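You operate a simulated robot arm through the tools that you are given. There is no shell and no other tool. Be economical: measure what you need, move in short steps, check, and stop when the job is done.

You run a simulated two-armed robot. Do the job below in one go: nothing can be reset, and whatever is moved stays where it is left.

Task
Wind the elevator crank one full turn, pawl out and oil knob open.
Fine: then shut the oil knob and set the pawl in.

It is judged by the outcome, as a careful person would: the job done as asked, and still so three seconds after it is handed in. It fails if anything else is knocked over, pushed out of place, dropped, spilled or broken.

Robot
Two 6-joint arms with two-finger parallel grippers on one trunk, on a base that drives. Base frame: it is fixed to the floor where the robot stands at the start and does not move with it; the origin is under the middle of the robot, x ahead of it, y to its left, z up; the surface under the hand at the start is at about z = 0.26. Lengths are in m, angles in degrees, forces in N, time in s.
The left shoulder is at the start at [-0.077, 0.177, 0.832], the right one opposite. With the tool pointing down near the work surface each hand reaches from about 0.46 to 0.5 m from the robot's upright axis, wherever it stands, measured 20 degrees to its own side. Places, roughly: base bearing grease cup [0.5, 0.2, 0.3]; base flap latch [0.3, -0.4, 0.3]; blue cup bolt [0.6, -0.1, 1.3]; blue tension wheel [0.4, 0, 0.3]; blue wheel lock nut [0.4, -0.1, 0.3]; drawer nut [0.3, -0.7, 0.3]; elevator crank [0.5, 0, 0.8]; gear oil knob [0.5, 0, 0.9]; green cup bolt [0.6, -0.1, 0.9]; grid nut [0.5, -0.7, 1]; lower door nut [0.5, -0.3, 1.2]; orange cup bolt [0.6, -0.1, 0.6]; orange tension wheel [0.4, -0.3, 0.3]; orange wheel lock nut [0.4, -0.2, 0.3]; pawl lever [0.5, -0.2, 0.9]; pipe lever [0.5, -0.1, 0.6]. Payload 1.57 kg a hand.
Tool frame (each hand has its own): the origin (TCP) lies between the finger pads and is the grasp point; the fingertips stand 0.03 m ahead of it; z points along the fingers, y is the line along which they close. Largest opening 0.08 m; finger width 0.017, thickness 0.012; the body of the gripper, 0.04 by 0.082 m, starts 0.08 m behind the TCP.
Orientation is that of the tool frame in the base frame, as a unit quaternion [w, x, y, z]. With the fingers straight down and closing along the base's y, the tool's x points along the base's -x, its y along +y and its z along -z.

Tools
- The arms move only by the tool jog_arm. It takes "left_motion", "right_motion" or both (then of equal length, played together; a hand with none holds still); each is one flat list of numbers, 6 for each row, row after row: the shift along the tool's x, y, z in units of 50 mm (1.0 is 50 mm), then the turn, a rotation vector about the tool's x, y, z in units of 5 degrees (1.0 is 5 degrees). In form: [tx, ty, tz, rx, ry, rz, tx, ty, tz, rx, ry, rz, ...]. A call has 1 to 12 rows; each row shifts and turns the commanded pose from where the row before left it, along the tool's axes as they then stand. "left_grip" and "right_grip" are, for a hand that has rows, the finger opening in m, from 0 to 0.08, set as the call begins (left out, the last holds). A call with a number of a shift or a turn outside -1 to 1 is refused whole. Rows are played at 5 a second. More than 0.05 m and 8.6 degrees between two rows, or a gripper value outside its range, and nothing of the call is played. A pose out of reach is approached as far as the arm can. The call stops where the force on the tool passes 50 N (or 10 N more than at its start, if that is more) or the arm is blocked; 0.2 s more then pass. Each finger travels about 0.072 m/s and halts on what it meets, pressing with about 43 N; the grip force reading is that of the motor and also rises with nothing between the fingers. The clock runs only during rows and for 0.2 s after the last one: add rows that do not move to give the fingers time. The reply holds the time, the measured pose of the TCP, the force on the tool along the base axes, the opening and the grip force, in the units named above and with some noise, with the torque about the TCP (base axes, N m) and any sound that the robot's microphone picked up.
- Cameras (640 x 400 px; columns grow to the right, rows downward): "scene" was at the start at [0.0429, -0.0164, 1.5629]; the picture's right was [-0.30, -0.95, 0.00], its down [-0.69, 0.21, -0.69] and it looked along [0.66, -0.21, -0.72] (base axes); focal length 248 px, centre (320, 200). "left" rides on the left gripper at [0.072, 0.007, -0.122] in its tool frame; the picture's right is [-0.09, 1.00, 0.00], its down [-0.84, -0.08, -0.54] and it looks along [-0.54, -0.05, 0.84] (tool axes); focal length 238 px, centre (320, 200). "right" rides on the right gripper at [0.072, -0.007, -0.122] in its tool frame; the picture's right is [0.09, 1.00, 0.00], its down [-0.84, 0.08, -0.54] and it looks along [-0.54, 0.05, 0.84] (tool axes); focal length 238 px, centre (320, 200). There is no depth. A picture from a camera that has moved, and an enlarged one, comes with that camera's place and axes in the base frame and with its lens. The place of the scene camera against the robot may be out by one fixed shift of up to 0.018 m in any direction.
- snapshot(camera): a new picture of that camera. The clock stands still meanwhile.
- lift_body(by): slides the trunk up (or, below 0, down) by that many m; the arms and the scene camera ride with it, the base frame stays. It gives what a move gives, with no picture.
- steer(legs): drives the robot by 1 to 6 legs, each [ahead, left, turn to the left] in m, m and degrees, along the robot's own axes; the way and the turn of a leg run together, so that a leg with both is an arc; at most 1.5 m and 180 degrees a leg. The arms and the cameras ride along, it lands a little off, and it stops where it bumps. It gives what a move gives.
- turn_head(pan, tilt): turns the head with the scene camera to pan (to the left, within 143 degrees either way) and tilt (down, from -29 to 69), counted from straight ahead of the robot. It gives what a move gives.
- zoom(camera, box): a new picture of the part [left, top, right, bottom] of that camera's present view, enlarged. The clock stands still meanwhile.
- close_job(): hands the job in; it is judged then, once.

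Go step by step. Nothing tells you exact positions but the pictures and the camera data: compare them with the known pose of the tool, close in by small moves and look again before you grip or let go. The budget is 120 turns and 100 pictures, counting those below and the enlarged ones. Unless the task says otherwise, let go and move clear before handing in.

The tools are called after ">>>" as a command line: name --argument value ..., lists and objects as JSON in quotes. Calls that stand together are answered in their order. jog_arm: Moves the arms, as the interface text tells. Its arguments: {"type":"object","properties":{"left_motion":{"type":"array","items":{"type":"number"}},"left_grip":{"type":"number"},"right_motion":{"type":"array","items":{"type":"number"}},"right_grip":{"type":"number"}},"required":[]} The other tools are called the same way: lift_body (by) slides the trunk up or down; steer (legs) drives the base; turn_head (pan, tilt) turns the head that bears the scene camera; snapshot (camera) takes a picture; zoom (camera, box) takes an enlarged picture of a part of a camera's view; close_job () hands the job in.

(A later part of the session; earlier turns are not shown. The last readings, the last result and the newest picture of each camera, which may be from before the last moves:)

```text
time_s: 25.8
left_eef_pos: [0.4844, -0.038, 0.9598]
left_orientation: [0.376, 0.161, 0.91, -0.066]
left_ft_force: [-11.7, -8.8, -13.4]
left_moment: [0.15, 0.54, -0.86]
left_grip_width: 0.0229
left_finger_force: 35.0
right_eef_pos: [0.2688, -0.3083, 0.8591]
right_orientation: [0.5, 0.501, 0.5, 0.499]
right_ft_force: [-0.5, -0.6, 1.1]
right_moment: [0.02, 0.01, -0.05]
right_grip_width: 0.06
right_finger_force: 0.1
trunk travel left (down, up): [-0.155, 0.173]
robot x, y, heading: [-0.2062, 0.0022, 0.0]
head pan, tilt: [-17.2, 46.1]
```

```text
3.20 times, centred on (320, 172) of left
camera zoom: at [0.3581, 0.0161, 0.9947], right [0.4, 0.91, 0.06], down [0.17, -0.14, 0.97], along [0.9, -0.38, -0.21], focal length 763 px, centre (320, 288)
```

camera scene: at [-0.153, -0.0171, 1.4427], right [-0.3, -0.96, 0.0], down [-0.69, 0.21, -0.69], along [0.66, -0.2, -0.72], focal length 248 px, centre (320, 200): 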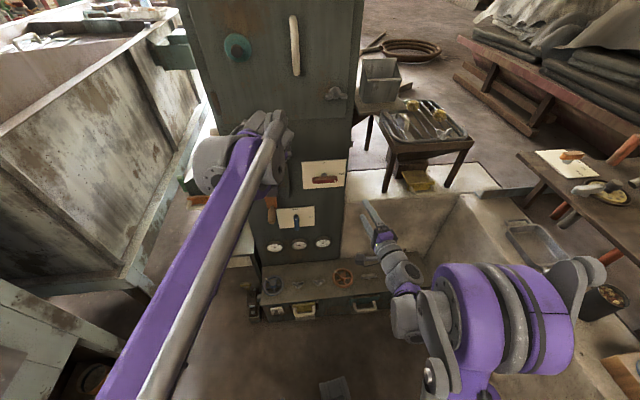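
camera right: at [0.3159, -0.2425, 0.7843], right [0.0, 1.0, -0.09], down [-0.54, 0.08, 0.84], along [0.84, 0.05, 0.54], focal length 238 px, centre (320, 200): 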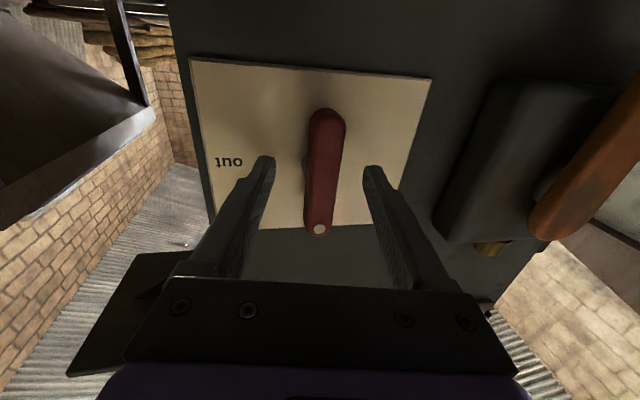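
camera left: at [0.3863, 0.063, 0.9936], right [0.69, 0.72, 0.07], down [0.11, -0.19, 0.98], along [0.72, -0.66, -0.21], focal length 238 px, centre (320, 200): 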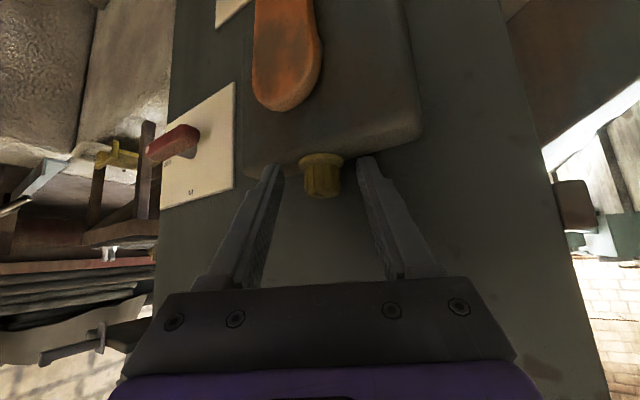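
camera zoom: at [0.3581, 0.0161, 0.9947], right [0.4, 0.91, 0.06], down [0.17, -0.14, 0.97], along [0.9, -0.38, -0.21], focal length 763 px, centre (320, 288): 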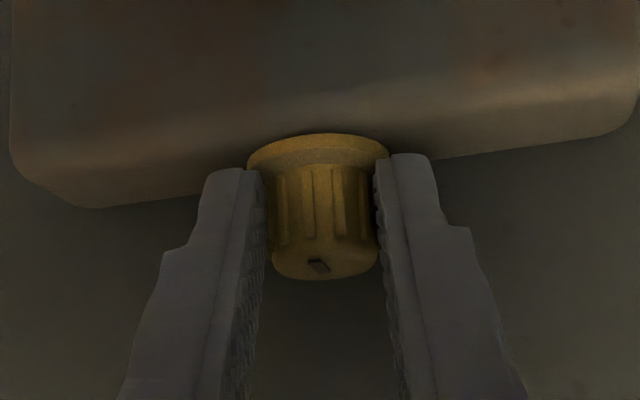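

The pointer line appears not to have followed; the pads slipped (0.86 N·m back), so counter-clockwise seems to be against a stop. Regrip here and try clockwise.

>>> jog_arm --left_motion '[0, 0, 0, 0, 0, 0, 0, 0, 0, 0, 0, 0]' --left_grip 0.032

>>> jog_arm --left_motion '[0, 0, 0, 0, 0, 0, 0, 0, 0, 0, 0, 0, 0, 0, 0, 0, 0, 0]' --left_grip 0.008

>>> jog_arm --left_motion '[0, 0.024, 0, 0.707, 0, 0.707, 0, 0.024, 0, 0.707, 0, 0.707, 0, 0.024, 0, 0.707, 0, 0.707, 0, 0.024, 0, 0.707, 0, 0.707]'

>>> zoom --camera "left" --box '[220, 110, 420, 235]'

```text
time_s: 26.4
left_eef_pos: [0.4861, -0.0331, 0.9599]
left_orientation: [0.378, 0.159, 0.91, -0.066]
left_ft_force: [-0.3, -0.1, 0.4]
left_moment: [0.0, 0.01, 0.02]
left_grip_width: 0.0321
left_finger_force: 0.1
right_eef_pos: [0.2681, -0.3065, 0.8593]
right_orientation: [0.5, 0.501, 0.5, 0.499]
right_ft_force: [0.3, 0.4, -0.9]
right_moment: [-0.01, 0.02, 0.0]
right_grip_width: 0.0602
right_finger_force: 0.0
trunk travel left (down, up): [-0.155, 0.173]
robot x, y, heading: [-0.206, 0.0007, -0.1]
head pan, tilt: [-17.2, 46.1]
```

```text
time_s: 27.2
left_eef_pos: [0.4842, -0.0371, 0.9597]
left_orientation: [0.377, 0.161, 0.91, -0.067]
left_ft_force: [-5.9, -14.5, -1.7]
left_moment: [-0.3, -0.1, -0.42]
left_grip_width: 0.0228
left_finger_force: 35.8
right_eef_pos: [0.2682, -0.3083, 0.8587]
right_orientation: [0.5, 0.501, 0.5, 0.5]
right_ft_force: [0.4, 0.3, 0.9]
right_moment: [-0.03, -0.01, -0.02]
right_grip_width: 0.06
right_finger_force: 0.0
trunk travel left (down, up): [-0.155, 0.173]
robot x, y, heading: [-0.2054, -0.0017, -0.0]
head pan, tilt: [-17.2, 46.1]
```

```text
time_s: 28.2
left_eef_pos: [0.4885, -0.029, 0.9612]
left_orientation: [0.36, 0.315, 0.868, -0.13]
left_ft_force: [8.7, -7.5, 11.0]
left_moment: [0.19, -0.06, 0.0]
left_grip_width: 0.0227
left_finger_force: 35.5
right_eef_pos: [0.2682, -0.3076, 0.8603]
right_orientation: [0.5, 0.501, 0.5, 0.499]
right_ft_force: [0.0, -0.4, 0.1]
right_moment: [0.0, 0.0, -0.01]
right_grip_width: 0.0599
right_finger_force: 0.1
trunk travel left (down, up): [-0.155, 0.173]
robot x, y, heading: [-0.2016, 0.0029, -0.1]
head pan, tilt: [-17.2, 46.1]
```

```text
3.20 times, centred on (320, 172) of left
camera zoom: at [0.3877, 0.0629, 0.995], right [0.69, 0.72, 0.07], down [0.11, -0.19, 0.98], along [0.72, -0.66, -0.21], focal length 763 px, centre (320, 288)
```

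zoom: 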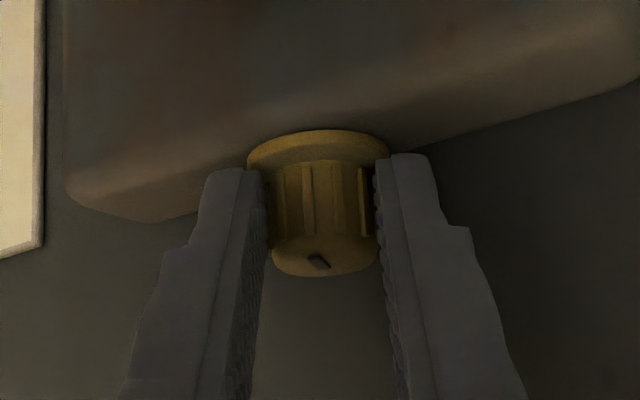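

Clockwise it follows freely with almost no torque, so counter-clockwise was its end stop. I'll continue clockwise from here to yaw −65° and watch for the other end.

>>> jog_arm --left_motion '[0, 0.024, 0, 0.707, 0, 0.707, 0, 0.024, 0, 0.707, 0, 0.707, 0, 0.024, 0, 0.707, 0, 0.707, 0, 0.024, 0, 0.707, 0, 0.707, 0, 0.024, 0, 0.707, 0, 0.707]'

>>> zoom --camera "left" --box '[220, 110, 420, 235]'

>>> zoom --camera "scene" --box '[230, 120, 310, 170]'

```text
time_s: 29.4
left_eef_pos: [0.4953, -0.0232, 0.9588]
left_orientation: [0.334, 0.481, 0.786, -0.196]
left_ft_force: [8.4, 1.1, -0.3]
left_moment: [-0.32, -0.12, 0.31]
left_grip_width: 0.0224
left_finger_force: 34.6
left hand out of reach, approached as far as the arm can: row 5
right_eef_pos: [0.2701, -0.3071, 0.8573]
right_orientation: [0.501, 0.501, 0.5, 0.498]
right_ft_force: [0.4, -0.2, -0.1]
right_moment: [-0.02, -0.02, -0.02]
right_grip_width: 0.06
right_finger_force: 0.0
trunk travel left (down, up): [-0.155, 0.173]
robot x, y, heading: [-0.2041, -0.0008, -0.1]
head pan, tilt: [-17.2, 46.1]
stopped in row 5 (left hand): the force on the tool passed its limit at 67 N (the readings are from after the stop); the commanded pose is now the measured one
```

```text
3.20 times, centred on (320, 172) of left
camera zoom: at [0.4374, 0.1018, 0.9935], right [0.91, 0.4, 0.08], down [0.01, -0.22, 0.98], along [0.41, -0.89, -0.2], focal length 763 px, centre (320, 288)
```

zoom: 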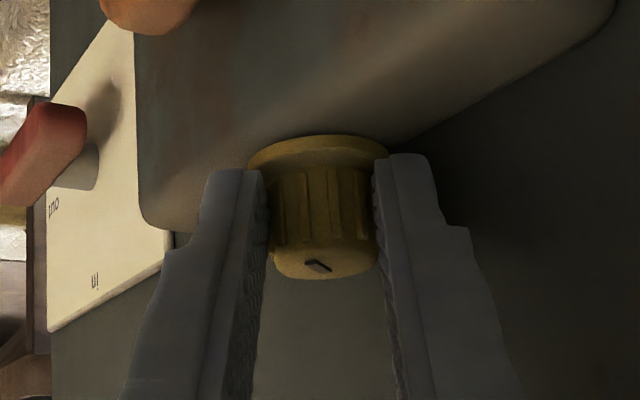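

```text
8.00 times, centred on (270, 145) of scene
camera zoom: at [-0.153, -0.0166, 1.4425], right [-0.3, -0.96, 0.0], down [-0.69, 0.21, -0.69], along [0.66, -0.2, -0.72], focal length 1980 px, centre (720, 640)
```

zoom: 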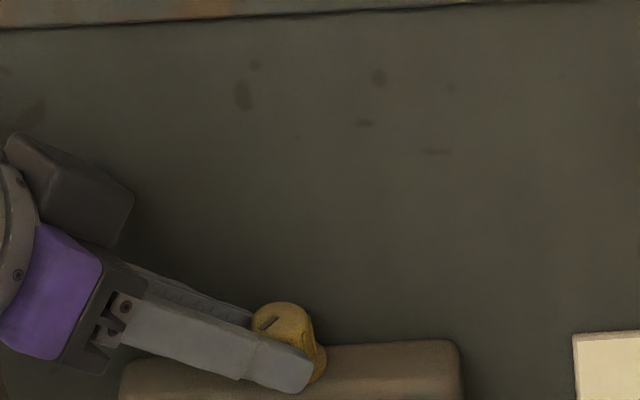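

It turned clockwise about 45° in all; this stop was the arm's own reach and the wall. I'll let go, back off, swing the hand round and regrip.

>>> jog_arm --left_motion '[0, 0, 0, 0, 0, 0, 0, 0, -1, 0, 0, 0, 0, -0.104, 0, -0.707, 0, -0.707, 0, -0.104, 0, -0.707, 0, -0.707, 0, -0.104, 0, -0.707, 0, -0.707, 0, -0.104, 0, -0.707, 0, -0.707, 0, -0.104, 0, -0.707, 0, -0.707, 0, -0.104, 0, -0.707, 0, -0.707, 0, -0.104, 0, -0.707, 0, -0.707, 0, -0.104, 0, -0.707, 0, -0.707, 0, -0.104, 0, -0.707, 0, -0.707, 0, -0.104, 0, -0.707, 0, -0.707]' --left_grip 0.03

>>> zoom --camera "left" --box '[220, 85, 420, 210]'

>>> zoom --camera "scene" --box '[230, 120, 310, 170]'

```text
time_s: 32.0
left_eef_pos: [0.4438, -0.0317, 0.9945]
left_orientation: [0.387, 0.103, 0.915, -0.044]
left_ft_force: [0.6, 0.3, -0.1]
left_moment: [-0.02, 0.02, -0.02]
left_grip_width: 0.0299
left_finger_force: 0.0
right_eef_pos: [0.2688, -0.307, 0.8584]
right_orientation: [0.5, 0.501, 0.5, 0.499]
right_ft_force: [0.4, 0.3, -0.8]
right_moment: [-0.03, -0.01, 0.04]
right_grip_width: 0.06
right_finger_force: 0.2
trunk travel left (down, up): [-0.155, 0.173]
robot x, y, heading: [-0.2036, -0.0044, 0.2]
head pan, tilt: [-17.2, 46.1]
```

```text
3.20 times, centred on (320, 148) of left
camera zoom: at [0.3106, 0.0061, 1.0275], right [0.28, 0.96, 0.07], down [0.17, -0.12, 0.98], along [0.94, -0.27, -0.2], focal length 763 px, centre (320, 368)
```

zoom: 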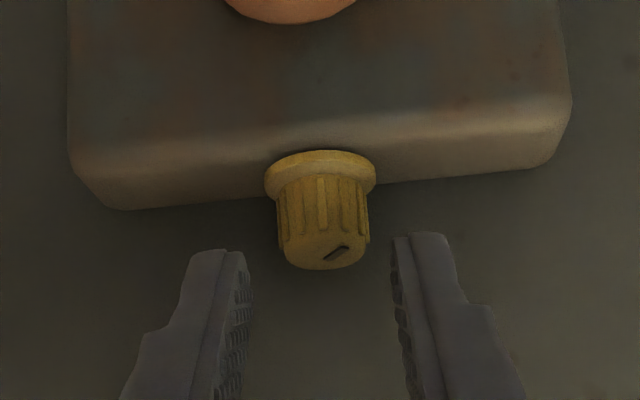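

```text
8.00 times, centred on (270, 145) of scene
camera zoom: at [-0.1541, -0.0166, 1.4428], right [-0.3, -0.96, 0.0], down [-0.69, 0.21, -0.69], along [0.66, -0.2, -0.72], focal length 1980 px, centre (720, 640)
```

zoom: 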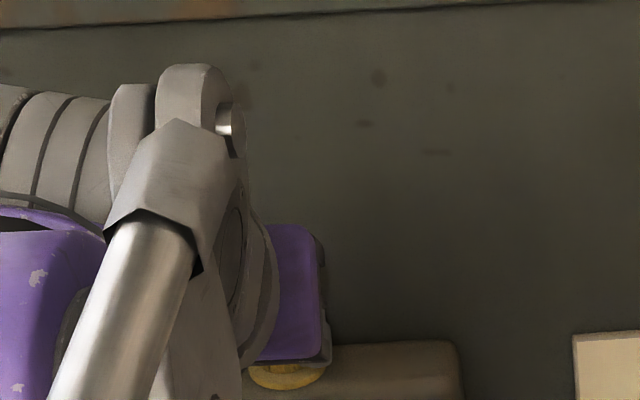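

Knob ahead ~67 mm, centred. Advance and close.

>>> jog_arm --left_motion '[0, 0.03, 0.46, 0, 0, 0, 0, 0, 0.46, 0, 0, 0]' --left_grip 0.036

>>> jog_arm --left_motion '[0, 0, 0, 0, 0, 0, 0, 0, 0, 0, 0, 0, 0, 0, 0, 0, 0, 0]' --left_grip 0.008

>>> zoom --camera "left" --box '[220, 110, 420, 235]'

```text
time_s: 32.6
left_eef_pos: [0.4767, -0.0353, 0.9628]
left_orientation: [0.387, 0.103, 0.915, -0.044]
left_ft_force: [0.8, -0.8, 0.4]
left_moment: [0.03, 0.0, 0.01]
left_grip_width: 0.0358
left_finger_force: 0.0
right_eef_pos: [0.268, -0.3068, 0.8588]
right_orientation: [0.5, 0.501, 0.5, 0.499]
right_ft_force: [0.3, -0.6, 0.2]
right_moment: [0.03, 0.01, 0.01]
right_grip_width: 0.0599
right_finger_force: 0.0
trunk travel left (down, up): [-0.155, 0.173]
robot x, y, heading: [-0.2024, 0.0008, 0.2]
head pan, tilt: [-17.2, 46.1]
```

```text
time_s: 33.4
left_eef_pos: [0.4759, -0.0379, 0.9628]
left_orientation: [0.387, 0.104, 0.915, -0.044]
left_ft_force: [-8.4, -10.5, -5.1]
left_moment: [-0.25, 0.1, -0.36]
left_grip_width: 0.0202
left_finger_force: 34.2
right_eef_pos: [0.2693, -0.3072, 0.8584]
right_orientation: [0.5, 0.501, 0.5, 0.499]
right_ft_force: [-0.2, 0.6, -0.2]
right_moment: [-0.03, 0.01, -0.02]
right_grip_width: 0.0601
right_finger_force: 0.1
trunk travel left (down, up): [-0.155, 0.173]
robot x, y, heading: [-0.204, 0.0009, -0.0]
head pan, tilt: [-17.2, 46.1]
```

```text
3.20 times, centred on (320, 172) of left
camera zoom: at [0.3433, -0.0008, 0.9964], right [0.29, 0.96, 0.07], down [0.17, -0.12, 0.98], along [0.94, -0.27, -0.2], focal length 763 px, centre (320, 288)
```

zoom: 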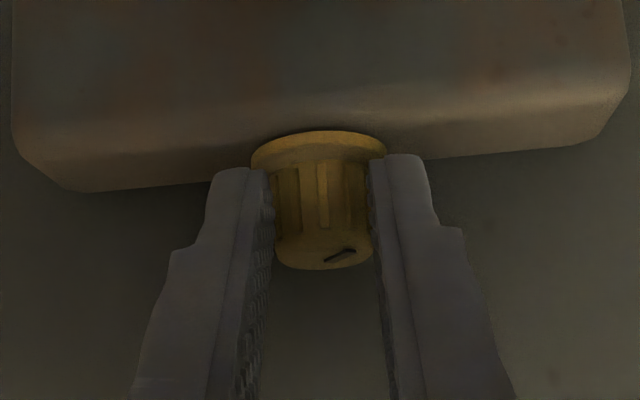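

Regripped. Turn another 40° clockwise.

>>> jog_arm --left_motion '[0, 0.0, 0, 0.707, 0, 0.707, 0, 0.036, 0, 0.707, 0, 0.707, 0, 0.036, 0, 0.707, 0, 0.707, 0, 0.036, 0, 0.707, 0, 0.707, 0, 0.036, 0, 0.707, 0, 0.707, 0, 0.036, 0, 0.707, 0, 0.707, 0, 0.036, 0, 0.707, 0, 0.707, 0, 0.036, 0, 0.707, 0, 0.707]'

>>> zoom --camera "left" --box '[220, 110, 420, 235]'

>>> zoom --camera "scene" --box '[230, 120, 310, 170]'

```text
time_s: 35.2
left_eef_pos: [0.4871, -0.0176, 0.9635]
left_orientation: [0.351, 0.408, 0.826, -0.167]
left_ft_force: [16.0, 27.2, 6.6]
left_moment: [0.61, 0.03, 0.92]
left_grip_width: 0.0199
left_finger_force: 34.1
right_eef_pos: [0.2691, -0.3037, 0.8597]
right_orientation: [0.5, 0.5, 0.501, 0.499]
right_ft_force: [0.4, 0.8, -0.8]
right_moment: [0.02, -0.02, -0.01]
right_grip_width: 0.0598
right_finger_force: 0.0
trunk travel left (down, up): [-0.155, 0.173]
robot x, y, heading: [-0.2077, -0.0002, 0.2]
head pan, tilt: [-17.2, 46.1]
```

```text
3.20 times, centred on (320, 172) of left
camera zoom: at [0.4081, 0.093, 0.9967], right [0.83, 0.56, 0.08], down [0.05, -0.21, 0.98], along [0.56, -0.8, -0.2], focal length 763 px, centre (320, 288)
```

zoom: 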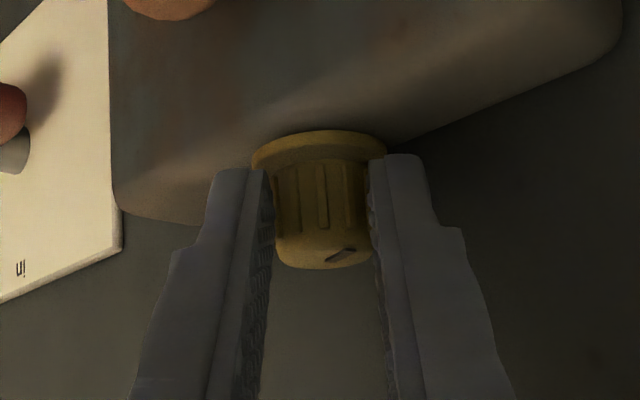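

```text
8.00 times, centred on (270, 145) of scene
camera zoom: at [-0.1523, -0.0122, 1.4429], right [-0.29, -0.96, 0.0], down [-0.69, 0.21, -0.69], along [0.66, -0.21, -0.72], focal length 1980 px, centre (720, 640)
```

zoom: 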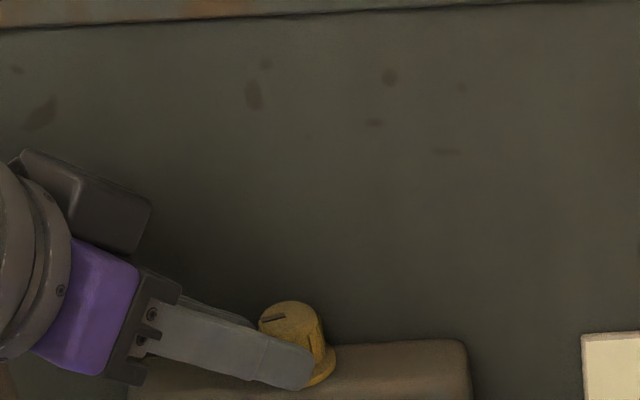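

Nearly 90° from the start now and resistance has risen. I'll check for the stop with a bit more turn while relieving the side force.

>>> jog_arm --left_motion '[0, -0.06, 0, 0.707, 0, 0.707, 0, 0, 0, 0.707, 0, 0.707]'

>>> zoom --camera "left" --box '[220, 110, 420, 235]'

>>> zoom --camera "scene" --box '[230, 120, 310, 170]'

```text
time_s: 35.8
left_eef_pos: [0.4859, -0.0214, 0.9616]
left_orientation: [0.336, 0.479, 0.787, -0.196]
left_ft_force: [22.1, 26.1, 8.7]
left_moment: [0.13, -0.68, 1.08]
left_grip_width: 0.0363
left_finger_force: 16.1
right_eef_pos: [0.2698, -0.3045, 0.8599]
right_orientation: [0.501, 0.5, 0.501, 0.498]
right_ft_force: [-0.7, 0.9, 0.2]
right_moment: [-0.02, -0.01, 0.02]
right_grip_width: 0.0599
right_finger_force: 0.0
trunk travel left (down, up): [-0.155, 0.173]
robot x, y, heading: [-0.2037, -0.0004, 0.1]
head pan, tilt: [-17.2, 46.1]
```

```text
3.20 times, centred on (320, 172) of left
camera zoom: at [0.4276, 0.1027, 0.9961], right [0.91, 0.41, 0.08], down [0.01, -0.22, 0.98], along [0.41, -0.89, -0.2], focal length 763 px, centre (320, 288)
```

zoom: 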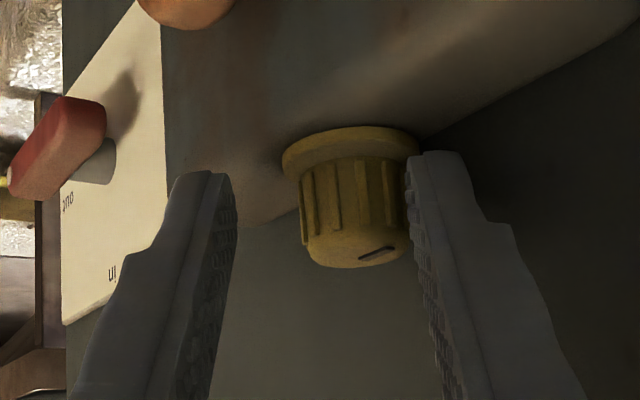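

```text
8.00 times, centred on (270, 145) of scene
camera zoom: at [-0.1514, -0.0125, 1.4428], right [-0.3, -0.96, 0.0], down [-0.69, 0.21, -0.69], along [0.66, -0.21, -0.72], focal length 1980 px, centre (720, 640)
```

zoom: 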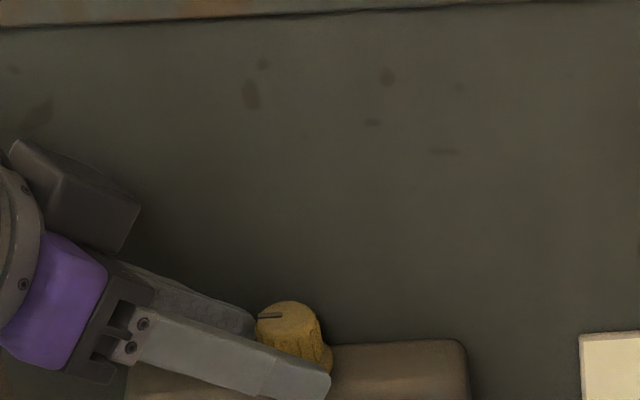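

The pads slid off, but the pointer now lies along y: 90° from its start, at the other end stop. I take this as open (it started shut, like the pawl at its first position). Back off carefully.

>>> jog_arm --left_motion '[0, 0, 0, 0, 0, 0, 0, 0, -0.5, 0, 0, 0, 0, 0, -1, 0, 0, 0, 0, 0, -1, 0, 0, 0]' --left_grip 0.037

>>> zoom --camera "scene" --box '[230, 120, 310, 170]'

>>> snapshot --camera "left"

```text
time_s: 36.8
left_eef_pos: [0.4406, 0.0526, 1.0535]
left_orientation: [0.333, 0.482, 0.786, -0.198]
left_ft_force: [0.8, 0.4, 0.6]
left_moment: [0.02, 0.01, 0.03]
left_grip_width: 0.0369
left_finger_force: 0.0
right_eef_pos: [0.2682, -0.3065, 0.8591]
right_orientation: [0.499, 0.501, 0.501, 0.499]
right_ft_force: [0.2, -0.3, -1.4]
right_moment: [0.01, 0.01, 0.03]
right_grip_width: 0.06
right_finger_force: 0.1
trunk travel left (down, up): [-0.155, 0.173]
robot x, y, heading: [-0.2079, 0.0002, 0.1]
head pan, tilt: [-17.2, 46.1]
```

```text
8.00 times, centred on (270, 145) of scene
camera zoom: at [-0.1546, -0.0159, 1.4428], right [-0.3, -0.96, 0.0], down [-0.69, 0.21, -0.69], along [0.66, -0.21, -0.72], focal length 1980 px, centre (720, 640)
```

zoom: 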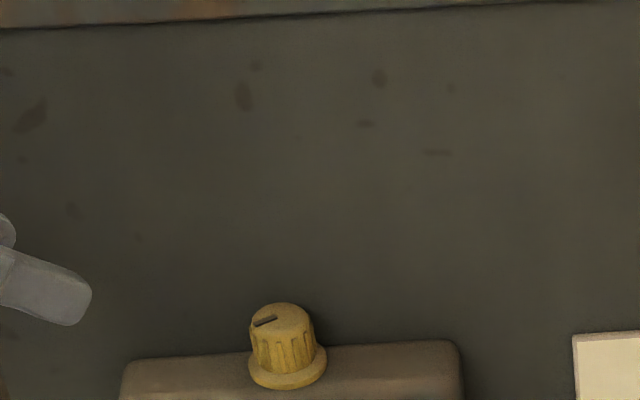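

```text
53 pictures are left
camera left: at [0.383, 0.1768, 1.0876], right [0.91, 0.4, 0.08], down [0.01, -0.22, 0.98], along [0.4, -0.89, -0.2], focal length 238 px, centre (320, 200)
```

left: 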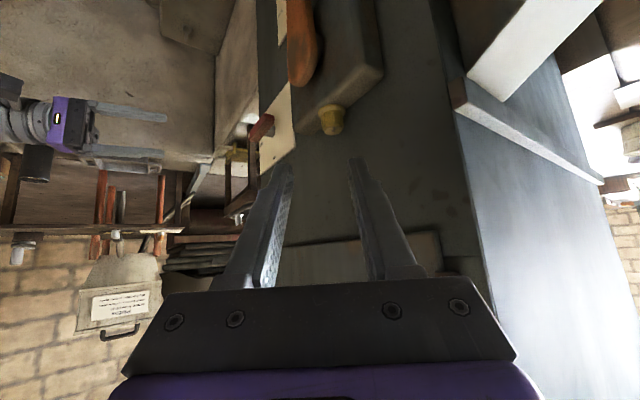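

Backing out dragged the knob back some 10–15°. I'll regrip with a yaw that leaves room to open the fingers fully afterwards, and bring it to the stop again.

>>> jog_arm --left_motion '[0, 0, 0, -0.707, 0, -0.707, 0, 0, 0, -0.707, 0, -0.707, 0, 0, 0, -0.707, 0, -0.707, 0, 0, 0, -0.707, 0, -0.707, 0, 0, 0, -0.707, 0, -0.707, 0, 0, 0, -0.707, 0, -0.707, 0, 0, 0, -0.707, 0, -0.707, 0.11, -0.57, 0.66, 0, 0, 0, 0.11, -0.57, 0.66, 0, 0, 0]' --left_grip 0.044

>>> zoom --camera "left" --box '[220, 85, 420, 210]'

```text
time_s: 38.8
left_eef_pos: [0.4484, -0.0183, 0.9968]
left_orientation: [0.379, 0.222, 0.894, -0.092]
left_ft_force: [-0.5, 0.5, 0.1]
left_moment: [0.0, 0.0, -0.02]
left_grip_width: 0.0444
left_finger_force: 0.0
right_eef_pos: [0.268, -0.3071, 0.859]
right_orientation: [0.5, 0.5, 0.5, 0.499]
right_ft_force: [0.4, -0.7, -0.2]
right_moment: [0.02, 0.03, 0.01]
right_grip_width: 0.06
right_finger_force: 0.1
trunk travel left (down, up): [-0.155, 0.173]
robot x, y, heading: [-0.2029, -0.0007, 0.1]
head pan, tilt: [-17.2, 46.1]
```

```text
3.20 times, centred on (320, 148) of left
camera zoom: at [0.3295, 0.0516, 1.03], right [0.52, 0.85, 0.07], down [0.14, -0.16, 0.98], along [0.84, -0.5, -0.2], focal length 763 px, centre (320, 368)
```

zoom: 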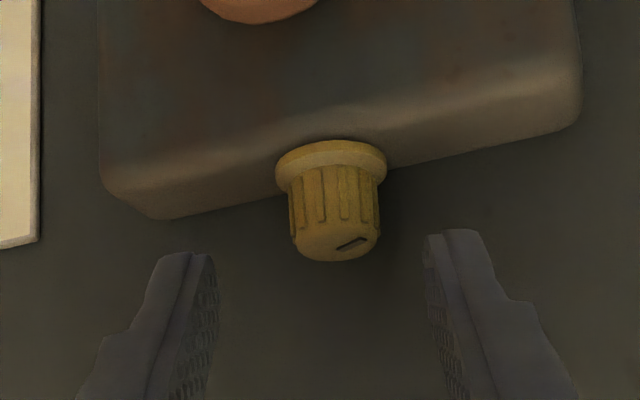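

>>> jog_arm --left_motion '[0, 0.075, 0.36, 0, 0, 0, 0, 0, 0.36, 0, 0, 0, 0, 0, 0.36, 0, 0, 0]'

>>> jog_arm --left_motion '[0, 0, 0, 0, 0, 0, 0, 0, 0, 0, 0, 0, 0, 0, 0, 0, 0, 0]' --left_grip 0.008

>>> jog_arm --left_motion '[0, 0.042, 0, 0.707, 0, 0.707, 0, 0.042, 0, 0.707, 0, 0.707, 0, 0.042, 0, 0.707, 0, 0.707, 0, 0.042, 0, 0.707, 0, 0.707]'

>>> zoom --camera "scene" --box '[230, 120, 310, 170]'

>>> zoom --camera "left" --box '[220, 110, 420, 235]'

```text
time_s: 39.6
left_eef_pos: [0.4854, -0.0334, 0.9614]
left_orientation: [0.378, 0.222, 0.894, -0.092]
left_ft_force: [-0.5, 0.2, 0.2]
left_moment: [-0.03, 0.02, 0.02]
left_grip_width: 0.044
left_finger_force: 0.0
right_eef_pos: [0.2691, -0.3068, 0.8598]
right_orientation: [0.5, 0.501, 0.5, 0.499]
right_ft_force: [0.3, 0.1, -0.9]
right_moment: [-0.02, 0.03, 0.03]
right_grip_width: 0.0598
right_finger_force: 0.0
trunk travel left (down, up): [-0.155, 0.173]
robot x, y, heading: [-0.2031, -0.0026, 0.3]
head pan, tilt: [-17.2, 46.1]
```

```text
time_s: 40.4
left_eef_pos: [0.484, -0.0323, 0.96]
left_orientation: [0.379, 0.223, 0.893, -0.093]
left_ft_force: [-4.2, -1.8, -1.1]
left_moment: [-0.1, 0.0, -0.07]
left_grip_width: 0.0219
left_finger_force: 35.3
right_eef_pos: [0.2683, -0.3055, 0.8593]
right_orientation: [0.499, 0.501, 0.5, 0.499]
right_ft_force: [-0.2, -0.5, 0.2]
right_moment: [-0.01, -0.02, 0.01]
right_grip_width: 0.0599
right_finger_force: 0.1
trunk travel left (down, up): [-0.155, 0.173]
robot x, y, heading: [-0.2054, 0.0029, 0.1]
head pan, tilt: [-17.2, 46.1]
```

```text
time_s: 41.4
left_eef_pos: [0.4893, -0.0263, 0.961]
left_orientation: [0.359, 0.374, 0.841, -0.153]
left_ft_force: [14.9, -4.1, 24.6]
left_moment: [-0.67, -0.66, 0.21]
left_grip_width: 0.0223
left_finger_force: 35.5
right_eef_pos: [0.2689, -0.3079, 0.8592]
right_orientation: [0.501, 0.5, 0.499, 0.5]
right_ft_force: [-0.3, 0.3, 0.0]
right_moment: [-0.02, 0.0, 0.0]
right_grip_width: 0.06
right_finger_force: 0.1
trunk travel left (down, up): [-0.155, 0.173]
robot x, y, heading: [-0.2066, -0.002, -0.0]
head pan, tilt: [-17.2, 46.1]
```

```text
8.00 times, centred on (270, 145) of scene
camera zoom: at [-0.1547, -0.0168, 1.4429], right [-0.3, -0.96, 0.0], down [-0.69, 0.21, -0.69], along [0.66, -0.2, -0.72], focal length 1980 px, centre (720, 640)
```

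zoom: 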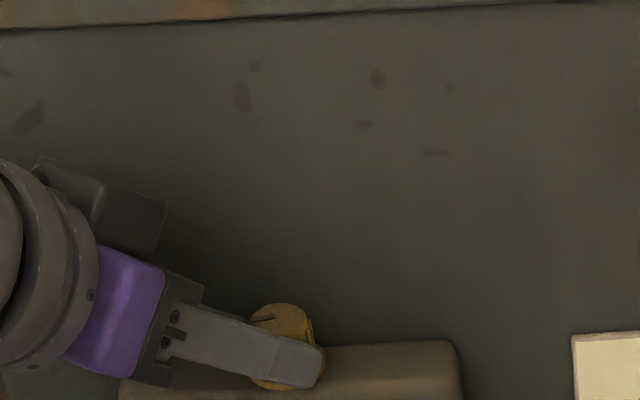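

```text
3.20 times, centred on (320, 172) of left
camera zoom: at [0.4016, 0.0797, 0.9938], right [0.78, 0.62, 0.08], down [0.07, -0.2, 0.98], along [0.62, -0.76, -0.2], focal length 763 px, centre (320, 288)
```

zoom: 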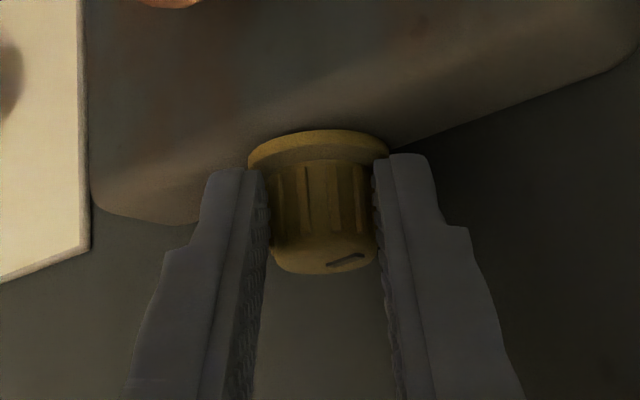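

Pointer is back along y with resistance. Open wide first, then retreat.

>>> jog_arm --left_motion '[0, 0, 0, 0, 0, 0, 0, 0, 0, 0, 0, 0, 0, 0, -0.5, 0, 0, 0, 0, 0, -1, 0, 0, 0, 0, 0, -1, 0, 0, 0]' --left_grip 0.042

>>> zoom --camera "scene" --box '[230, 120, 310, 170]'

```text
time_s: 42.6
left_eef_pos: [0.4283, 0.0394, 1.0476]
left_orientation: [0.356, 0.375, 0.842, -0.154]
left_ft_force: [-0.7, 0.0, 0.8]
left_moment: [0.05, -0.04, 0.0]
left_grip_width: 0.0422
left_finger_force: 0.1
right_eef_pos: [0.2684, -0.3059, 0.8599]
right_orientation: [0.501, 0.501, 0.5, 0.498]
right_ft_force: [-0.5, -0.7, -0.1]
right_moment: [0.0, 0.0, -0.01]
right_grip_width: 0.0598
right_finger_force: 0.0
trunk travel left (down, up): [-0.155, 0.173]
robot x, y, heading: [-0.2064, 0.0004, 0.2]
head pan, tilt: [-17.2, 46.1]
```

```text
8.00 times, centred on (270, 145) of scene
camera zoom: at [-0.1548, -0.0159, 1.4428], right [-0.3, -0.96, 0.0], down [-0.69, 0.21, -0.69], along [0.66, -0.21, -0.72], focal length 1980 px, centre (720, 640)
```

zoom: 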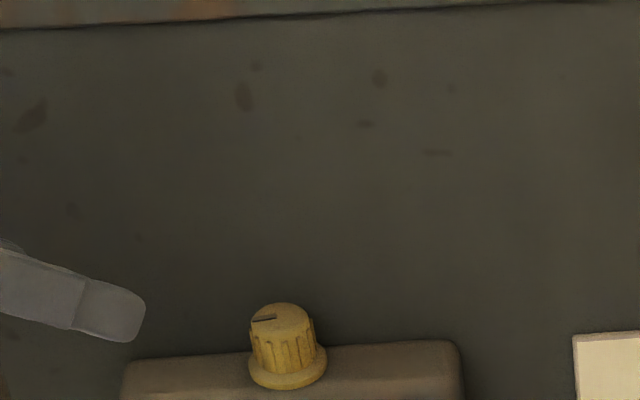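

Knob sits ~90° from start: open. Next the crank: straighten the left hand and level it in front of the machine to see the grip.

>>> jog_arm --left_motion '[0, 0, -0.3, -0.67, 0, -0.67, 0, 0, -0.3, -0.67, 0, -0.67, 0, 0, -0.3, -0.67, 0, -0.67, 0, 0, -0.3, -0.67, 0, -0.67, 0, 0, -0.3, -0.67, 0, -0.67, 0, 0, 0, -0.67, 0, -0.67, 0, 0, 0, -0.67, 0, -0.67, 0, 0, 0, -0.67, 0, -0.67, 0, 0, 0, -0.67, 0, -0.67, 0, 0, 0, -0.67, 0, -0.67]'

>>> jog_arm --left_motion '[0.6, 0, 0, 0, -1, 0, 0.6, 0, 0, 0, -1, 0, 0.6, 0, 0, 0, -1, 0, 0.6, 0, 0, 0, -1, 0, 0.6, 0, 0, 0, -1, 0, 0.6, 0, 0, 0, -1, 0, 0.6, 0, 0, 0, -1, 0, 0.6, 0, 0, 0, -1, 0, 0.6, 0, 0, 0, -1, 0]' --left_grip 0.06

>>> snapshot --camera "left"

>>> snapshot --camera "scene"

```text
time_s: 44.8
left_eef_pos: [0.3867, 0.073, 1.0984]
left_orientation: [0.389, 0.002, 0.921, -0.002]
left_ft_force: [0.7, -0.5, -0.6]
left_moment: [0.0, -0.01, -0.03]
left_grip_width: 0.0419
left_finger_force: 0.1
right_eef_pos: [0.2691, -0.3064, 0.8589]
right_orientation: [0.5, 0.501, 0.5, 0.499]
right_ft_force: [-0.4, 0.2, 0.0]
right_moment: [0.0, -0.01, -0.01]
right_grip_width: 0.0602
right_finger_force: 0.0
trunk travel left (down, up): [-0.155, 0.173]
robot x, y, heading: [-0.2042, 0.0031, 0.0]
head pan, tilt: [-17.2, 46.1]
```

```text
time_s: 46.8
left_eef_pos: [0.2782, 0.0743, 0.8573]
left_orientation: [0.712, 0.001, 0.702, -0.003]
left_ft_force: [0.3, -0.3, 0.1]
left_moment: [-0.04, 0.03, 0.02]
left_grip_width: 0.0601
left_finger_force: 0.2
right_eef_pos: [0.2706, -0.3062, 0.8591]
right_orientation: [0.499, 0.501, 0.501, 0.499]
right_ft_force: [0.8, -0.3, -0.1]
right_moment: [-0.01, 0.0, -0.01]
right_grip_width: 0.0597
right_finger_force: 0.1
trunk travel left (down, up): [-0.155, 0.173]
robot x, y, heading: [-0.2027, -0.001, 0.2]
head pan, tilt: [-17.2, 46.1]
```

```text
48 pictures are left
camera left: at [0.1576, 0.0794, 0.7835], right [0.01, 1.0, 0.09], down [-0.55, -0.07, 0.83], along [0.83, -0.05, 0.55], focal length 238 px, centre (320, 200)
```

left: 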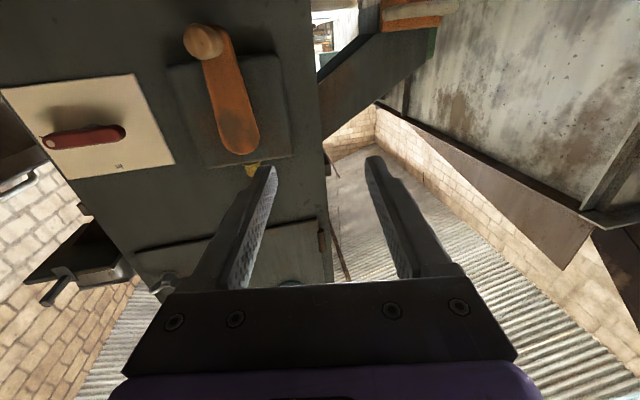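

```text
47 pictures are left
camera scene: at [-0.153, -0.0165, 1.4427], right [-0.3, -0.96, 0.0], down [-0.69, 0.21, -0.69], along [0.66, -0.2, -0.72], focal length 248 px, centre (320, 200)
```

scene: 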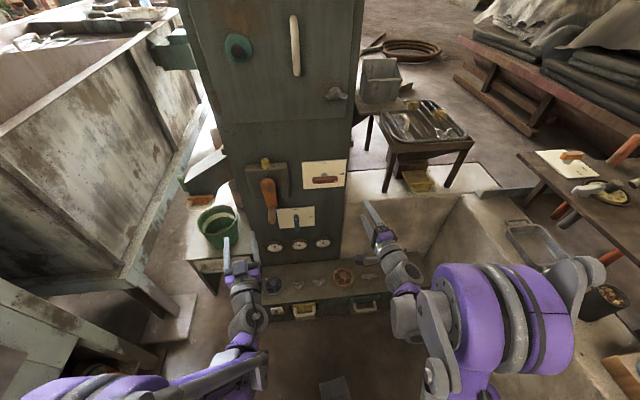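

The grip end shows clearly. Shift sideways and down for a second bearing.

>>> jog_arm --left_motion '[0.4, -0.77, 0, 0, 0.17, 0, 0.4, -0.77, 0, 0, 0, 0, 0.4, -0.77, 0, 0, 0, 0]'

>>> snapshot --camera "left"

```text
time_s: 47.6
left_eef_pos: [0.2797, -0.0417, 0.7971]
left_orientation: [0.707, 0.001, 0.708, -0.002]
left_ft_force: [0.1, 0.3, -0.4]
left_moment: [0.03, 0.0, 0.0]
left_grip_width: 0.0599
left_finger_force: 0.0
right_eef_pos: [0.2686, -0.307, 0.8591]
right_orientation: [0.5, 0.5, 0.501, 0.499]
right_ft_force: [-0.2, 0.5, -0.2]
right_moment: [-0.01, 0.0, -0.03]
right_grip_width: 0.0599
right_finger_force: 0.0
trunk travel left (down, up): [-0.155, 0.173]
robot x, y, heading: [-0.2059, 0.0006, -0.0]
head pan, tilt: [-17.2, 46.1]
```

```text
46 pictures are left
camera left: at [0.1576, -0.0356, 0.7255], right [0.01, 1.0, 0.09], down [-0.54, -0.07, 0.84], along [0.84, -0.05, 0.54], focal length 238 px, centre (320, 200)
```

left: 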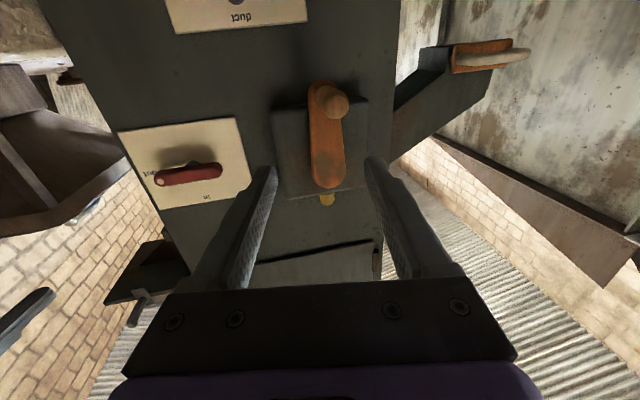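

Grip end centre fixed at (0.409, -0.024, 0.774), hub at about y = -0.038, z = 0.873, radius ≈ 0.10. Line up with the grip, and move the right hand further aside.

>>> jog_arm --left_motion '[0.46, 0.36, 0, 0, 0, 0, 0, 0, 0.7, 0, 0, 0, 0, 0, 0.7, 0, 0, 0]' --right_motion '[-0.8, 0, 0, 0, 0, 0, -0.8, 0, 0, 0, 0, 0, -0.4, 0, 0, 0, 0, 0]'

>>> snapshot --camera "left"

>>> zoom --camera "scene" --box '[220, 130, 380, 230]'

```text
time_s: 48.4
left_eef_pos: [0.3488, -0.023, 0.7756]
left_orientation: [0.707, 0.002, 0.708, -0.004]
left_ft_force: [0.3, 0.1, 0.4]
left_moment: [-0.02, 0.03, -0.04]
left_grip_width: 0.0602
left_finger_force: 0.0
right_eef_pos: [0.2689, -0.4083, 0.8576]
right_orientation: [0.5, 0.501, 0.5, 0.499]
right_ft_force: [-0.6, -0.2, -0.1]
right_moment: [0.0, -0.01, 0.01]
right_grip_width: 0.0602
right_finger_force: 0.2
trunk travel left (down, up): [-0.155, 0.173]
robot x, y, heading: [-0.2039, 0.0, 0.2]
head pan, tilt: [-17.2, 46.1]
```

```text
45 pictures are left
camera left: at [0.226, -0.0153, 0.7038], right [0.01, 1.0, 0.09], down [-0.54, -0.07, 0.84], along [0.84, -0.05, 0.54], focal length 238 px, centre (320, 200)
```

left: 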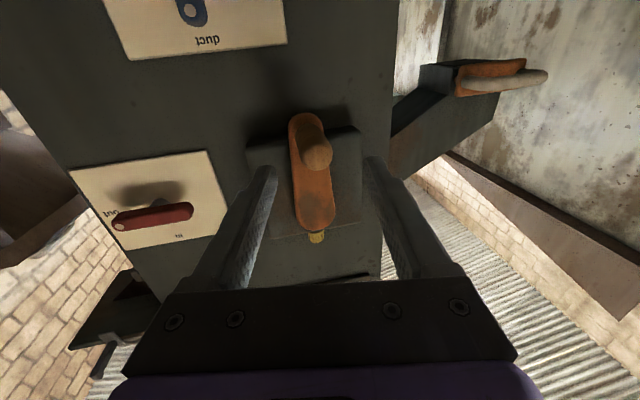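

```text
4.00 times, centred on (300, 180) of scene
camera zoom: at [-0.1535, -0.0165, 1.4428], right [-0.3, -0.96, 0.0], down [-0.69, 0.21, -0.69], along [0.66, -0.2, -0.72], focal length 990 px, centre (400, 280)
```

zoom: 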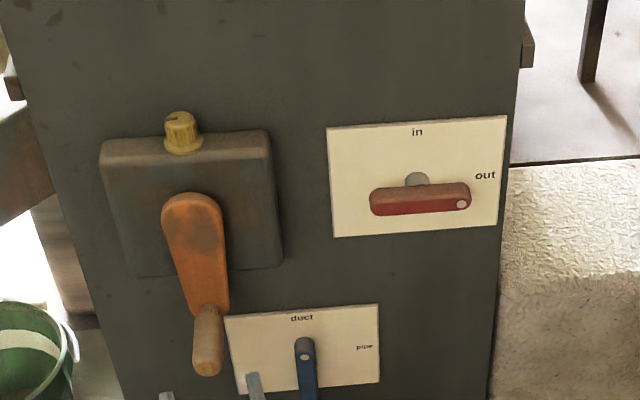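

Aligned: grip tip lies on the approach axis; the arm itself hangs straight down at y ≈ -0.036. Advance and close.

>>> jog_arm --left_motion '[0.05, -0.12, 0.44, 0, 0, 0, 0, 0, 0.44, 0, 0, 0, 0, 0, 0.44, 0, 0, 0]'

>>> jog_arm --left_motion '[0, 0, 0, 0, 0, 0, 0, 0, 0, 0, 0, 0, 0, 0, 0, 0, 0, 0]' --left_grip 0.01

>>> snapshot --camera "left"

```text
time_s: 49.2
left_eef_pos: [0.4155, -0.0303, 0.772]
left_orientation: [0.707, 0.001, 0.708, -0.003]
left_ft_force: [0.4, 0.5, -0.9]
left_moment: [-0.04, -0.01, -0.01]
left_grip_width: 0.0601
left_finger_force: 0.0
right_eef_pos: [0.2689, -0.4073, 0.8583]
right_orientation: [0.5, 0.501, 0.5, 0.499]
right_ft_force: [0.1, 0.1, -0.7]
right_moment: [0.0, 0.01, 0.02]
right_grip_width: 0.06
right_finger_force: 0.0
trunk travel left (down, up): [-0.155, 0.173]
robot x, y, heading: [-0.2048, -0.0014, 0.4]
head pan, tilt: [-17.2, 46.1]
```

```text
time_s: 50.0
left_eef_pos: [0.4153, -0.0294, 0.7731]
left_orientation: [0.707, 0.001, 0.707, -0.004]
left_ft_force: [1.1, 11.0, 1.7]
left_moment: [-0.04, -0.14, -1.82]
left_grip_width: 0.0352
left_finger_force: 42.3
right_eef_pos: [0.2691, -0.4078, 0.8581]
right_orientation: [0.501, 0.5, 0.5, 0.499]
right_ft_force: [-0.6, 0.6, 0.7]
right_moment: [0.0, 0.02, 0.0]
right_grip_width: 0.0601
right_finger_force: 0.0
trunk travel left (down, up): [-0.155, 0.173]
robot x, y, heading: [-0.2025, -0.0032, 0.4]
head pan, tilt: [-17.2, 46.1]
```

```text
43 pictures are left
camera left: at [0.2931, -0.022, 0.7002], right [0.01, 1.0, 0.09], down [-0.54, -0.07, 0.84], along [0.84, -0.05, 0.54], focal length 238 px, centre (320, 200)
```

left: 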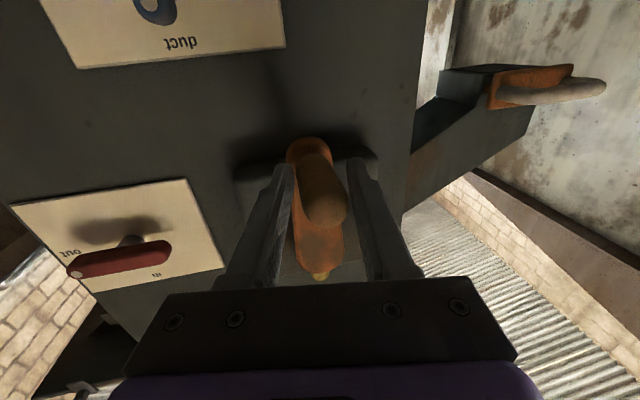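

The wooden grip is splayed about 14° toward +y, so the pads clamp it diagonally. Open, yaw the hand to match, and close again.

>>> jog_arm --left_motion '[0, 0, 0, 0, 0, 0, 0, 0.04, 0, 0.93, 0, 0, 0, 0, 0, 0.93, 0, 0, 0, 0, 0, 0.93, 0, 0]' --left_grip 0.06

>>> jog_arm --left_motion '[0, 0, 0, 0, 0, 0, 0, 0, 0, 0, 0, 0, 0, 0, 0, 0, 0, 0, 0, 0, 0, 0, 0, 0]' --left_grip 0.01

>>> snapshot --camera "left"

```text
time_s: 51.0
left_eef_pos: [0.4152, -0.0289, 0.7731]
left_orientation: [0.701, 0.085, 0.703, -0.087]
left_ft_force: [0.0, -0.9, -0.4]
left_moment: [0.03, 0.01, 0.0]
left_grip_width: 0.0601
left_finger_force: 0.1
right_eef_pos: [0.2683, -0.4081, 0.8574]
right_orientation: [0.5, 0.501, 0.5, 0.5]
right_ft_force: [0.4, 0.5, 0.3]
right_moment: [0.02, -0.01, 0.0]
right_grip_width: 0.06
right_finger_force: 0.0
trunk travel left (down, up): [-0.155, 0.173]
robot x, y, heading: [-0.2031, -0.0024, -0.2]
head pan, tilt: [-17.2, 46.1]
```

```text
time_s: 52.0
left_eef_pos: [0.4164, -0.0271, 0.7729]
left_orientation: [0.701, 0.083, 0.703, -0.086]
left_ft_force: [4.7, 15.0, -1.4]
left_moment: [-0.02, 0.17, 2.14]
left_grip_width: 0.0288
left_finger_force: 39.1
right_eef_pos: [0.2685, -0.4067, 0.859]
right_orientation: [0.499, 0.5, 0.501, 0.5]
right_ft_force: [0.0, 0.3, -1.2]
right_moment: [0.02, 0.0, 0.02]
right_grip_width: 0.0601
right_finger_force: 0.1
trunk travel left (down, up): [-0.155, 0.173]
robot x, y, heading: [-0.2053, -0.0004, 0.1]
head pan, tilt: [-17.2, 46.1]
```

```text
42 pictures are left
camera left: at [0.2981, 0.0075, 0.7008], right [0.24, 0.97, 0.09], down [-0.54, 0.06, 0.84], along [0.81, -0.25, 0.54], focal length 238 px, centre (320, 200)
```

left: 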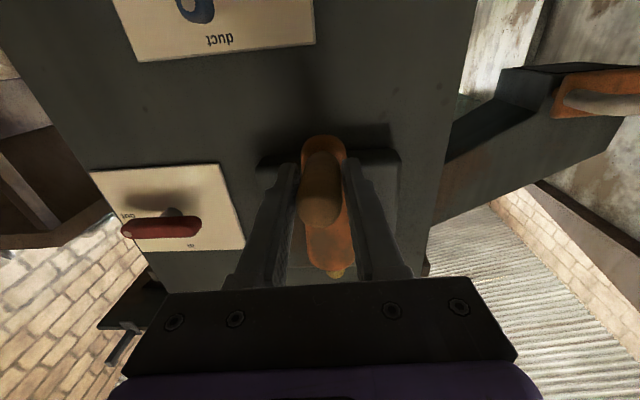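

Slightly over-yawed; split the difference.

>>> jog_arm --left_motion '[0, 0, 0, 0, 0, 0, 0, 0.08, 0, -0.6, 0, 0, 0, 0, 0, -0.6, 0, 0]' --left_grip 0.05

>>> jog_arm --left_motion '[0, 0, 0, 0, 0, 0, 0, 0, 0, 0, 0, 0, 0, 0, 0, 0, 0, 0, 0, 0, 0, 0, 0, 0]' --left_grip 0.01

```text
time_s: 52.8
left_eef_pos: [0.416, -0.0258, 0.7736]
left_orientation: [0.705, 0.052, 0.705, -0.053]
left_ft_force: [0.1, -0.5, -0.4]
left_moment: [0.0, -0.04, 0.03]
left_grip_width: 0.0499
left_finger_force: 0.1
right_eef_pos: [0.2685, -0.4077, 0.8591]
right_orientation: [0.499, 0.501, 0.5, 0.499]
right_ft_force: [0.3, 0.4, -0.1]
right_moment: [0.03, 0.0, -0.01]
right_grip_width: 0.0599
right_finger_force: 0.1
trunk travel left (down, up): [-0.155, 0.173]
robot x, y, heading: [-0.2007, 0.0017, 0.2]
head pan, tilt: [-17.2, 46.1]
```

```text
time_s: 53.8
left_eef_pos: [0.4145, -0.0283, 0.7735]
left_orientation: [0.705, 0.052, 0.706, -0.053]
left_ft_force: [1.9, -8.7, 3.2]
left_moment: [0.28, 0.37, -2.09]
left_grip_width: 0.0283
left_finger_force: 38.3
right_eef_pos: [0.2694, -0.4094, 0.8578]
right_orientation: [0.5, 0.501, 0.5, 0.499]
right_ft_force: [0.2, 0.3, -0.4]
right_moment: [0.02, 0.03, 0.0]
right_grip_width: 0.0599
right_finger_force: 0.0
trunk travel left (down, up): [-0.155, 0.173]
robot x, y, heading: [-0.203, -0.0003, -0.3]
head pan, tilt: [-17.2, 46.1]
```

Firm, roughly aligned grip (28 mm). Start winding clockwise with 20°, following the arc.

>>> jog_arm --left_motion '[-0.023, 0.169, -0.025, 0, 0.148, 0.989, -0.023, 0.169, -0.025, 0, 0.148, 0.989, -0.023, 0.169, -0.025, 0, 0.148, 0.989, -0.023, 0.169, -0.025, 0, 0.148, 0.989]'

>>> zoom --camera "scene" --box '[220, 130, 380, 230]'

```text
time_s: 54.8
left_eef_pos: [0.4173, 0.0072, 0.7796]
left_orientation: [0.684, 0.173, 0.705, 0.071]
left_ft_force: [36.2, -15.3, 1.8]
left_moment: [-0.03, 0.4, -1.74]
left_grip_width: 0.028
left_finger_force: 37.7
right_eef_pos: [0.271, -0.4097, 0.8566]
right_orientation: [0.499, 0.501, 0.501, 0.498]
right_ft_force: [0.7, 0.3, 0.3]
right_moment: [-0.03, 0.0, 0.01]
right_grip_width: 0.0601
right_finger_force: 0.0
trunk travel left (down, up): [-0.155, 0.173]
robot x, y, heading: [-0.2029, -0.0002, -0.0]
head pan, tilt: [-17.2, 46.1]
```

```text
4.00 times, centred on (300, 180) of scene
camera zoom: at [-0.1499, -0.018, 1.4426], right [-0.3, -0.96, 0.0], down [-0.69, 0.21, -0.69], along [0.66, -0.2, -0.72], focal length 990 px, centre (400, 280)
```

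zoom: 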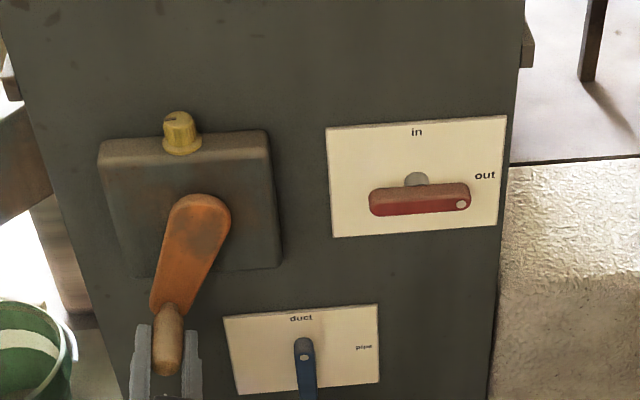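

The crank follows with little drag, apart from some axial pull. Relieve that and continue.

>>> jog_arm --left_motion '[-0.023, 0.169, 0.05, 0, 0.148, 0.989, -0.023, 0.169, -0.01, 0, 0.148, 0.989, -0.023, 0.169, -0.025, 0, 0.148, 0.989, -0.023, 0.169, -0.025, 0, 0.148, 0.989]'

```text
time_s: 55.8
left_eef_pos: [0.4214, 0.0349, 0.8009]
left_orientation: [0.643, 0.29, 0.682, 0.192]
left_ft_force: [29.0, -14.9, -1.5]
left_moment: [-0.27, -0.81, 0.69]
left_grip_width: 0.0268
left_finger_force: 37.9
right_eef_pos: [0.2718, -0.4103, 0.8555]
right_orientation: [0.499, 0.501, 0.5, 0.499]
right_ft_force: [0.6, 0.1, 0.8]
right_moment: [-0.01, 0.02, -0.03]
right_grip_width: 0.0599
right_finger_force: 0.0
trunk travel left (down, up): [-0.155, 0.173]
robot x, y, heading: [-0.2064, -0.002, 0.1]
head pan, tilt: [-17.2, 46.1]
```

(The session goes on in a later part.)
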